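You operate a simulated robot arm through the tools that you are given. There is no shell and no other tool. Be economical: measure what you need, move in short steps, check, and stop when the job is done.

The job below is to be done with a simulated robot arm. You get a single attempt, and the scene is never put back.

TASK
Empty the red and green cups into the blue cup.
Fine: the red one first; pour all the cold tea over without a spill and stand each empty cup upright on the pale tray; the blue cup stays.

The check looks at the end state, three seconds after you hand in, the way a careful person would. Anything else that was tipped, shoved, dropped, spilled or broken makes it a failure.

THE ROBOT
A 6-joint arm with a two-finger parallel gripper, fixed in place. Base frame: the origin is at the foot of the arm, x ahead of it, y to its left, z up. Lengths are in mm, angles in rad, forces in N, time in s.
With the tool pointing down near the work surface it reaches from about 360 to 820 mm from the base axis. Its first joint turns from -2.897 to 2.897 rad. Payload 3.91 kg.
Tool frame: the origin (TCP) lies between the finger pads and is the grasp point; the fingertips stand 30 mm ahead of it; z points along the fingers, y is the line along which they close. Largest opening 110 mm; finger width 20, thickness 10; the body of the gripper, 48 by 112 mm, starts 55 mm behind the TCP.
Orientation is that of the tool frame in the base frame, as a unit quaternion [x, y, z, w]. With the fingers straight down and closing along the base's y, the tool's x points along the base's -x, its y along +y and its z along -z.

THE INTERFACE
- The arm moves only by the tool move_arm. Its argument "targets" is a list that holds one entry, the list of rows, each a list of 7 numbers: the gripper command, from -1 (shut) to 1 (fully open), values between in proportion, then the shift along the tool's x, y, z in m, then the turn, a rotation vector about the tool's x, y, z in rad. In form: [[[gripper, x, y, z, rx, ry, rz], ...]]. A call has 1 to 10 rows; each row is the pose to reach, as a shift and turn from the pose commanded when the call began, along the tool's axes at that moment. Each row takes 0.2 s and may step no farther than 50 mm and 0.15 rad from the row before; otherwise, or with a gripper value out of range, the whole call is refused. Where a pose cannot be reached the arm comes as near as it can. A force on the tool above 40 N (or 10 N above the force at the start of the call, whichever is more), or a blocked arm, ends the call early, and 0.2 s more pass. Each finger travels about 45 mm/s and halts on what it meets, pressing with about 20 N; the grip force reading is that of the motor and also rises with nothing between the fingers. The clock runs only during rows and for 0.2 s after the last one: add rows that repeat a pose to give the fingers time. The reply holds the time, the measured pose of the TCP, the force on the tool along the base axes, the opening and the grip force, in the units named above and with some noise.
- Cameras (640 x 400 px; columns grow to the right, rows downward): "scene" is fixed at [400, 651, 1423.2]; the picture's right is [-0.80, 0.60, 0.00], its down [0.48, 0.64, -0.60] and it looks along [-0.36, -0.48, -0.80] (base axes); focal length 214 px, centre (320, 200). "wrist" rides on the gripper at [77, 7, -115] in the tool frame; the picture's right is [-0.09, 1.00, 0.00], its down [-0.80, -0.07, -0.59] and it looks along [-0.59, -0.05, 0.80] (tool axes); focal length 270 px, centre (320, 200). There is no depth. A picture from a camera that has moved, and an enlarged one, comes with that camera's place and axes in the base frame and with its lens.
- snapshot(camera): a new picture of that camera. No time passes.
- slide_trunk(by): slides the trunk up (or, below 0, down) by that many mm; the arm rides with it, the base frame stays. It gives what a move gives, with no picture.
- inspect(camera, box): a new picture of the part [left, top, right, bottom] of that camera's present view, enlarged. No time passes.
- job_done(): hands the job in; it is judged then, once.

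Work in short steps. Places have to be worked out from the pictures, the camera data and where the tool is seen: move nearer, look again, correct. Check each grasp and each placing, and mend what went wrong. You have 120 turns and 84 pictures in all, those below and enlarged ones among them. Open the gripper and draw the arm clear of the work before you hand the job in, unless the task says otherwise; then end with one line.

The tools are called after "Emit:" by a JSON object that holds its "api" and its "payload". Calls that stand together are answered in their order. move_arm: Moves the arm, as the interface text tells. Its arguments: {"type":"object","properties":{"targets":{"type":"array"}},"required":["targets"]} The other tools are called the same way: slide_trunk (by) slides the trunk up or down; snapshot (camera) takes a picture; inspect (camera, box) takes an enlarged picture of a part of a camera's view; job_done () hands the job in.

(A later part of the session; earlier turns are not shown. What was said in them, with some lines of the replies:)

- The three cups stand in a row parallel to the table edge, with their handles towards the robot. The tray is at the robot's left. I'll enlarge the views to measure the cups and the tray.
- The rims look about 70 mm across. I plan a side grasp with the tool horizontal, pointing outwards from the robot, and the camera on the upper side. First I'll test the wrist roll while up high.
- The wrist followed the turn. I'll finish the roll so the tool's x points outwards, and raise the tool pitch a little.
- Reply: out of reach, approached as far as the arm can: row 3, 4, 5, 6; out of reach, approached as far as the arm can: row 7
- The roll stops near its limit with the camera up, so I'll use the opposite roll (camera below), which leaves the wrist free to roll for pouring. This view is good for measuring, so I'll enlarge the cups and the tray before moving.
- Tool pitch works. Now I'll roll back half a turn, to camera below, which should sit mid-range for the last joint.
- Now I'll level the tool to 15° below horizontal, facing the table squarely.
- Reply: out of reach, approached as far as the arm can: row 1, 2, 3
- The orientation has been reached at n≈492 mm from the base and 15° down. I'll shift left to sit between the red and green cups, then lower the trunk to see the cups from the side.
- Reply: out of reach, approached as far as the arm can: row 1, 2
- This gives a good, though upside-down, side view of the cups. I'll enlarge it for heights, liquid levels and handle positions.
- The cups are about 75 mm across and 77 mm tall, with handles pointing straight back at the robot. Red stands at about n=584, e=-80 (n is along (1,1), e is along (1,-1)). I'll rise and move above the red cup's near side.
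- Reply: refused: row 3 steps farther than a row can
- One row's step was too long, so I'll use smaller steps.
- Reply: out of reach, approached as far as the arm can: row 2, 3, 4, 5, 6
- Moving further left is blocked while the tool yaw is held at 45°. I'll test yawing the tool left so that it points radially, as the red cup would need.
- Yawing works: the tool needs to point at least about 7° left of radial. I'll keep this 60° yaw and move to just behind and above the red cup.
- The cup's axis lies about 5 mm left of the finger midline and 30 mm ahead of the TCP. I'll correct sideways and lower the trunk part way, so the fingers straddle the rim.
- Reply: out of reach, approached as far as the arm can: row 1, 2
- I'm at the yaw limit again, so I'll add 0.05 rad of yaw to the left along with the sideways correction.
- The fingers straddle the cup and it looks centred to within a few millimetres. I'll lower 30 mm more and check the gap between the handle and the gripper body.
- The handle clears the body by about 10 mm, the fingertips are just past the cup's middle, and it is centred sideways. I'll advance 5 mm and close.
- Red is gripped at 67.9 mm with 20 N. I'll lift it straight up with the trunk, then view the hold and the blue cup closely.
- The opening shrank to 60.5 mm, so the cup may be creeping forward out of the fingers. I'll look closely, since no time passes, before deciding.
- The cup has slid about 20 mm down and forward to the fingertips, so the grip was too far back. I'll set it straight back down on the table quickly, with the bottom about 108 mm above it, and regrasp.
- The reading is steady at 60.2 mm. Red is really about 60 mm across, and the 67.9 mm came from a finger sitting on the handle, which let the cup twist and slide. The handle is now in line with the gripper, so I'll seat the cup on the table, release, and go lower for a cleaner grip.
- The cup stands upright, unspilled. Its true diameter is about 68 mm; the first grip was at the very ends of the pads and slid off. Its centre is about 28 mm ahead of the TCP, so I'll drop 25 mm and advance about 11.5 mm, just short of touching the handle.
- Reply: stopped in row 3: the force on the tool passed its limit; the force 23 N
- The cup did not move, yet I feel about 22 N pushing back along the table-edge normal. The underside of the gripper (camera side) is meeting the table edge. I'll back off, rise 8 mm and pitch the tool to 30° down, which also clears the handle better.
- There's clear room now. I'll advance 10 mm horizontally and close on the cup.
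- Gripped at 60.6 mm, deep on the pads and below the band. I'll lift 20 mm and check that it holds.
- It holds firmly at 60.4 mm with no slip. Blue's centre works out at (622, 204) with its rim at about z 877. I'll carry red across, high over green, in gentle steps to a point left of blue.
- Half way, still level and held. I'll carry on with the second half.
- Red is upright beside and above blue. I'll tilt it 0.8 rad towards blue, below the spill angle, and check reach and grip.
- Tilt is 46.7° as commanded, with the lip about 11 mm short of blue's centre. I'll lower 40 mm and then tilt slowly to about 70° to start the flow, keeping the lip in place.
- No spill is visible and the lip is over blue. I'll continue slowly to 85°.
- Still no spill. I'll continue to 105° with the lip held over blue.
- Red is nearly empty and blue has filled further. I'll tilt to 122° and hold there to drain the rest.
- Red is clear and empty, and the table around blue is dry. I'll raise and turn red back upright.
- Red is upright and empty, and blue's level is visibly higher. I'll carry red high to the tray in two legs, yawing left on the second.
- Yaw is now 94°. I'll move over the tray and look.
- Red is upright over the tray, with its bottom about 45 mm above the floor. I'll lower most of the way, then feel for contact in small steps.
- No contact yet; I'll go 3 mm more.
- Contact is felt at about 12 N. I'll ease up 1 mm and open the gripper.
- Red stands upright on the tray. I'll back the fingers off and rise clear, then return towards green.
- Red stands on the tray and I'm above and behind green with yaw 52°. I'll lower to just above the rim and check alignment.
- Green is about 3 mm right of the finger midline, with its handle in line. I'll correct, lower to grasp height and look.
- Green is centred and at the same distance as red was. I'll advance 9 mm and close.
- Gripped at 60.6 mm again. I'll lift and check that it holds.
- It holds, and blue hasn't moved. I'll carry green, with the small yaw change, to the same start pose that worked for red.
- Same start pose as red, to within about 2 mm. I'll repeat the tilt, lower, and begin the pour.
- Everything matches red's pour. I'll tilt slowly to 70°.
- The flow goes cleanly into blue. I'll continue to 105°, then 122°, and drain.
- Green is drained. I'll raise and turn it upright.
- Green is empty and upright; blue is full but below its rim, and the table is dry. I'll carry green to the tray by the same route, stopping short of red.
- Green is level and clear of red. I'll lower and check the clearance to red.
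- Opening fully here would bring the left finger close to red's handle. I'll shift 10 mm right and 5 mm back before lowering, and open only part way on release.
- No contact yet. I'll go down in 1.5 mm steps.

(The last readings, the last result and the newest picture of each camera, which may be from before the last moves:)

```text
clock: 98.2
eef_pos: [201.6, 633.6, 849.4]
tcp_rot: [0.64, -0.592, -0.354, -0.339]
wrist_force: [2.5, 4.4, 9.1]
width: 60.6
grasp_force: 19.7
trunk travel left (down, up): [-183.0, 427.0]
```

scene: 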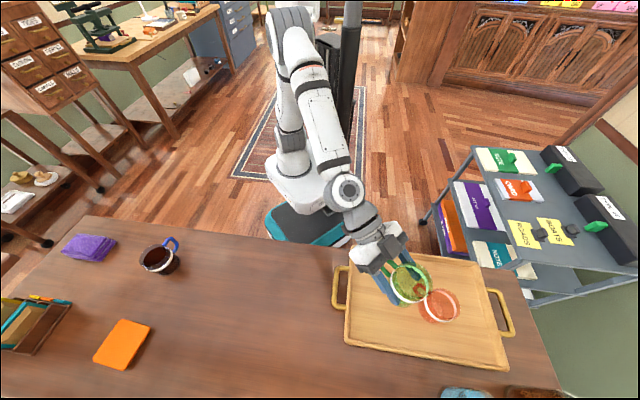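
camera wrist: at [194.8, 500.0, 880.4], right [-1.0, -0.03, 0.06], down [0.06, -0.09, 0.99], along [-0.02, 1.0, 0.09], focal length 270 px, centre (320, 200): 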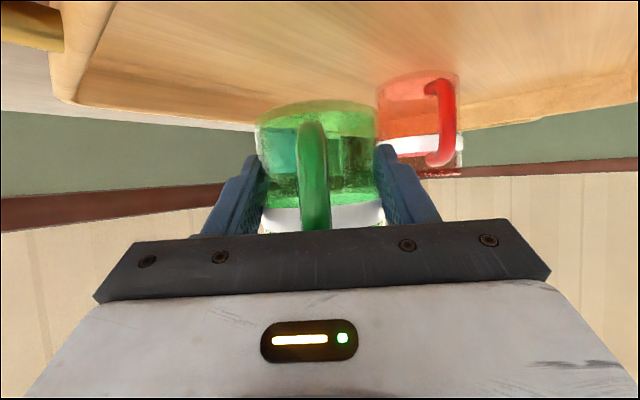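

Contact is made at about 9 N. I'll ease up slightly and open part way.

Emit:
{"api": "move_arm", "payload": {"targets": [[[-1, -0.0007, 0, -0.0004, 0, 0, 0], [0.25, -0.0007, 0, -0.0004, 0, 0, 0], [0.4, -0.0007, 0, -0.0004, 0, 0, 0], [0.53, -0.0007, 0, -0.0004, 0, 0, 0], [0.53, -0.0007, 0, -0.0004, 0, 0, 0]]]}}

Emit:
{"api": "inspect", "payload": {"camera": "scene", "box": [340, 230, 500, 330]}}

Emit:
{"api": "snapshot", "payload": {"camera": "wrist"}}

```text
clock: 99.5
eef_pos: [203.1, 634.5, 847.6]
tcp_rot: [0.639, -0.592, -0.355, -0.339]
wrist_force: [-0.5, 0.6, -0.4]
width: 83.9
grasp_force: 0.0
trunk travel left (down, up): [-183.0, 427.0]
```

```text
4.00 times, centred on (420, 280) of scene
camera zoom: at [400.0, 651.0, 1423.2], right [-0.8, 0.6, 0.0], down [0.48, 0.64, -0.6], along [-0.36, -0.48, -0.8], focal length 858 px, centre (-80, -120)
```

zoom: 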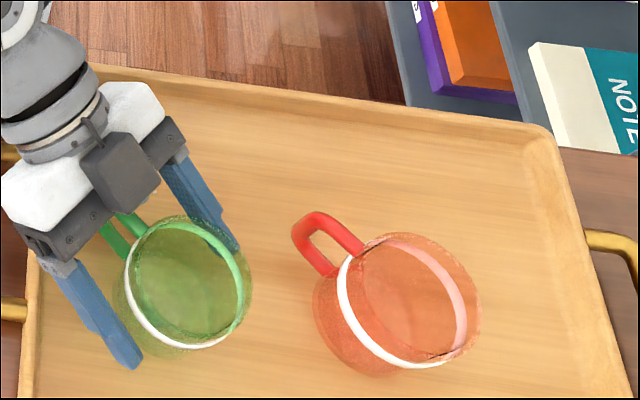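

```text
15 pictures are left
camera wrist: at [204.7, 495.4, 841.5], right [-1.0, -0.03, 0.06], down [0.06, -0.09, 0.99], along [-0.02, 1.0, 0.09], focal length 270 px, centre (320, 200)
```

wrist: 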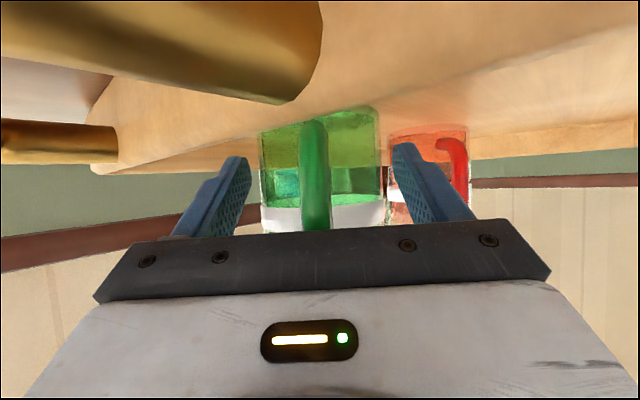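

Green stands upright on the tray, free of the fingers. I'll rise straight up.

Emit:
{"api": "slide_trunk", "payload": {"by": 20}}

Emit:
{"api": "slide_trunk", "payload": {"by": 150}}

Emit:
{"api": "move_arm", "payload": {"targets": [[[1, 0.02, -0.01, -0.035, 0, 0, 0], [1, 0.04, -0.03, -0.065, 0, 0, 0], [1, 0.05, -0.06, -0.085, 0, 0, 0], [1, 0.06, -0.09, -0.1, 0, 0, 0], [1, 0.065, -0.13, -0.11, 0, 0, 0]]]}}

Emit:
{"api": "snapshot", "payload": {"camera": "scene"}}

Emit:
{"api": "inspect", "payload": {"camera": "scene", "box": [320, 230, 540, 380]}}

Emit:
{"api": "inspect", "payload": {"camera": "scene", "box": [130, 220, 330, 320]}}

```text
clock: 100.1
eef_pos: [201.8, 635.0, 869.1]
tcp_rot: [0.641, -0.591, -0.355, -0.338]
wrist_force: [-0.5, -0.1, -0.4]
width: 84.1
grasp_force: 0.1
trunk travel left (down, up): [-203.0, 407.0]
```

```text
clock: 101.9
eef_pos: [202.2, 633.3, 1018.7]
tcp_rot: [0.64, -0.591, -0.356, -0.338]
wrist_force: [0.1, 0.8, -0.7]
width: 84.3
grasp_force: 0.0
trunk travel left (down, up): [-353.0, 257.0]
```

```text
clock: 103.1
eef_pos: [340.0, 516.6, 1021.6]
tcp_rot: [0.641, -0.591, -0.354, -0.338]
wrist_force: [0.7, -0.1, -1.0]
width: 110.3
grasp_force: 0.1
trunk travel left (down, up): [-353.0, 257.0]
```

```text
14 pictures are left
```

scene: 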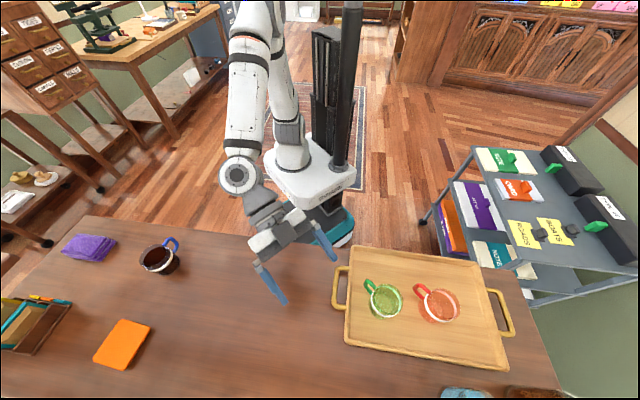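

```text
2.67 times, centred on (430, 305) of scene
camera zoom: at [400.0, 651.0, 1423.2], right [-0.8, 0.6, 0.0], down [0.48, 0.64, -0.6], along [-0.36, -0.48, -0.8], focal length 572 px, centre (27, -80)
```

zoom: 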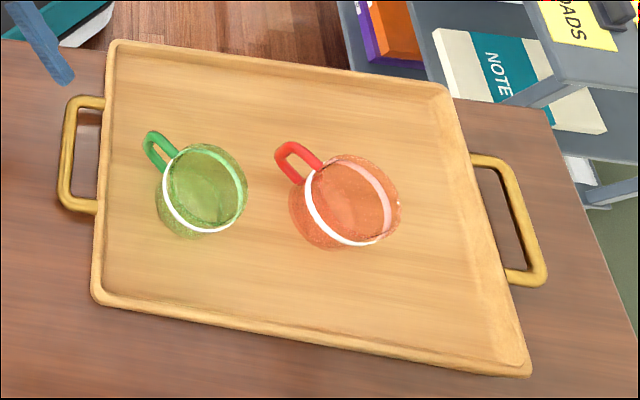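

```text
3.20 times, centred on (230, 270) of scene
camera zoom: at [400.0, 651.0, 1423.2], right [-0.8, 0.6, 0.0], down [0.48, 0.64, -0.6], along [-0.36, -0.48, -0.8], focal length 686 px, centre (608, -24)
```

zoom: 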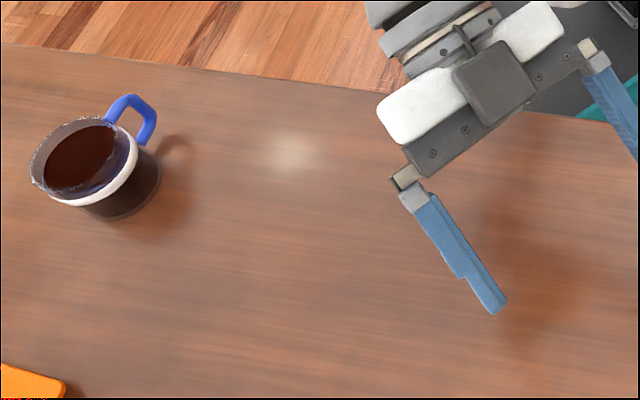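

Both empty cups stand upright on the tray, and blue is in its place holding all the tea, with no spill visible. I'll draw the arm further clear and take a last look.

Emit:
{"api": "slide_trunk", "payload": {"by": 150}}

Emit:
{"api": "inspect", "payload": {"camera": "scene", "box": [120, 220, 320, 345]}}

```text
clock: 104.8
eef_pos: [339.2, 517.0, 1172.7]
tcp_rot: [0.64, -0.592, -0.354, -0.339]
wrist_force: [0.2, 0.3, 0.2]
width: 109.8
grasp_force: 0.1
trunk travel left (down, up): [-503.0, 107.0]
```

```text
3.20 times, centred on (220, 282) of scene
camera zoom: at [400.0, 651.0, 1423.2], right [-0.8, 0.6, 0.0], down [0.48, 0.64, -0.6], along [-0.36, -0.48, -0.8], focal length 686 px, centre (640, -64)
```

zoom: 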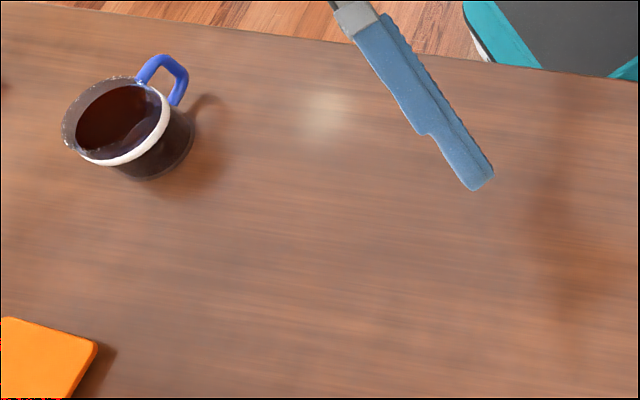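

The table is dry, with only a light reflection showing, and the arm is well above the work with the gripper open. I'm handing in.

Emit:
{"api": "job_done", "payload": {}}

```text
The job is handed in.
```

The red cup, then the green, was emptied into the blue one with no spill visible; both now stand upright on the pale tray and the blue cup hasn't moved, but the tray itself ended up about 5 mm from where it started.
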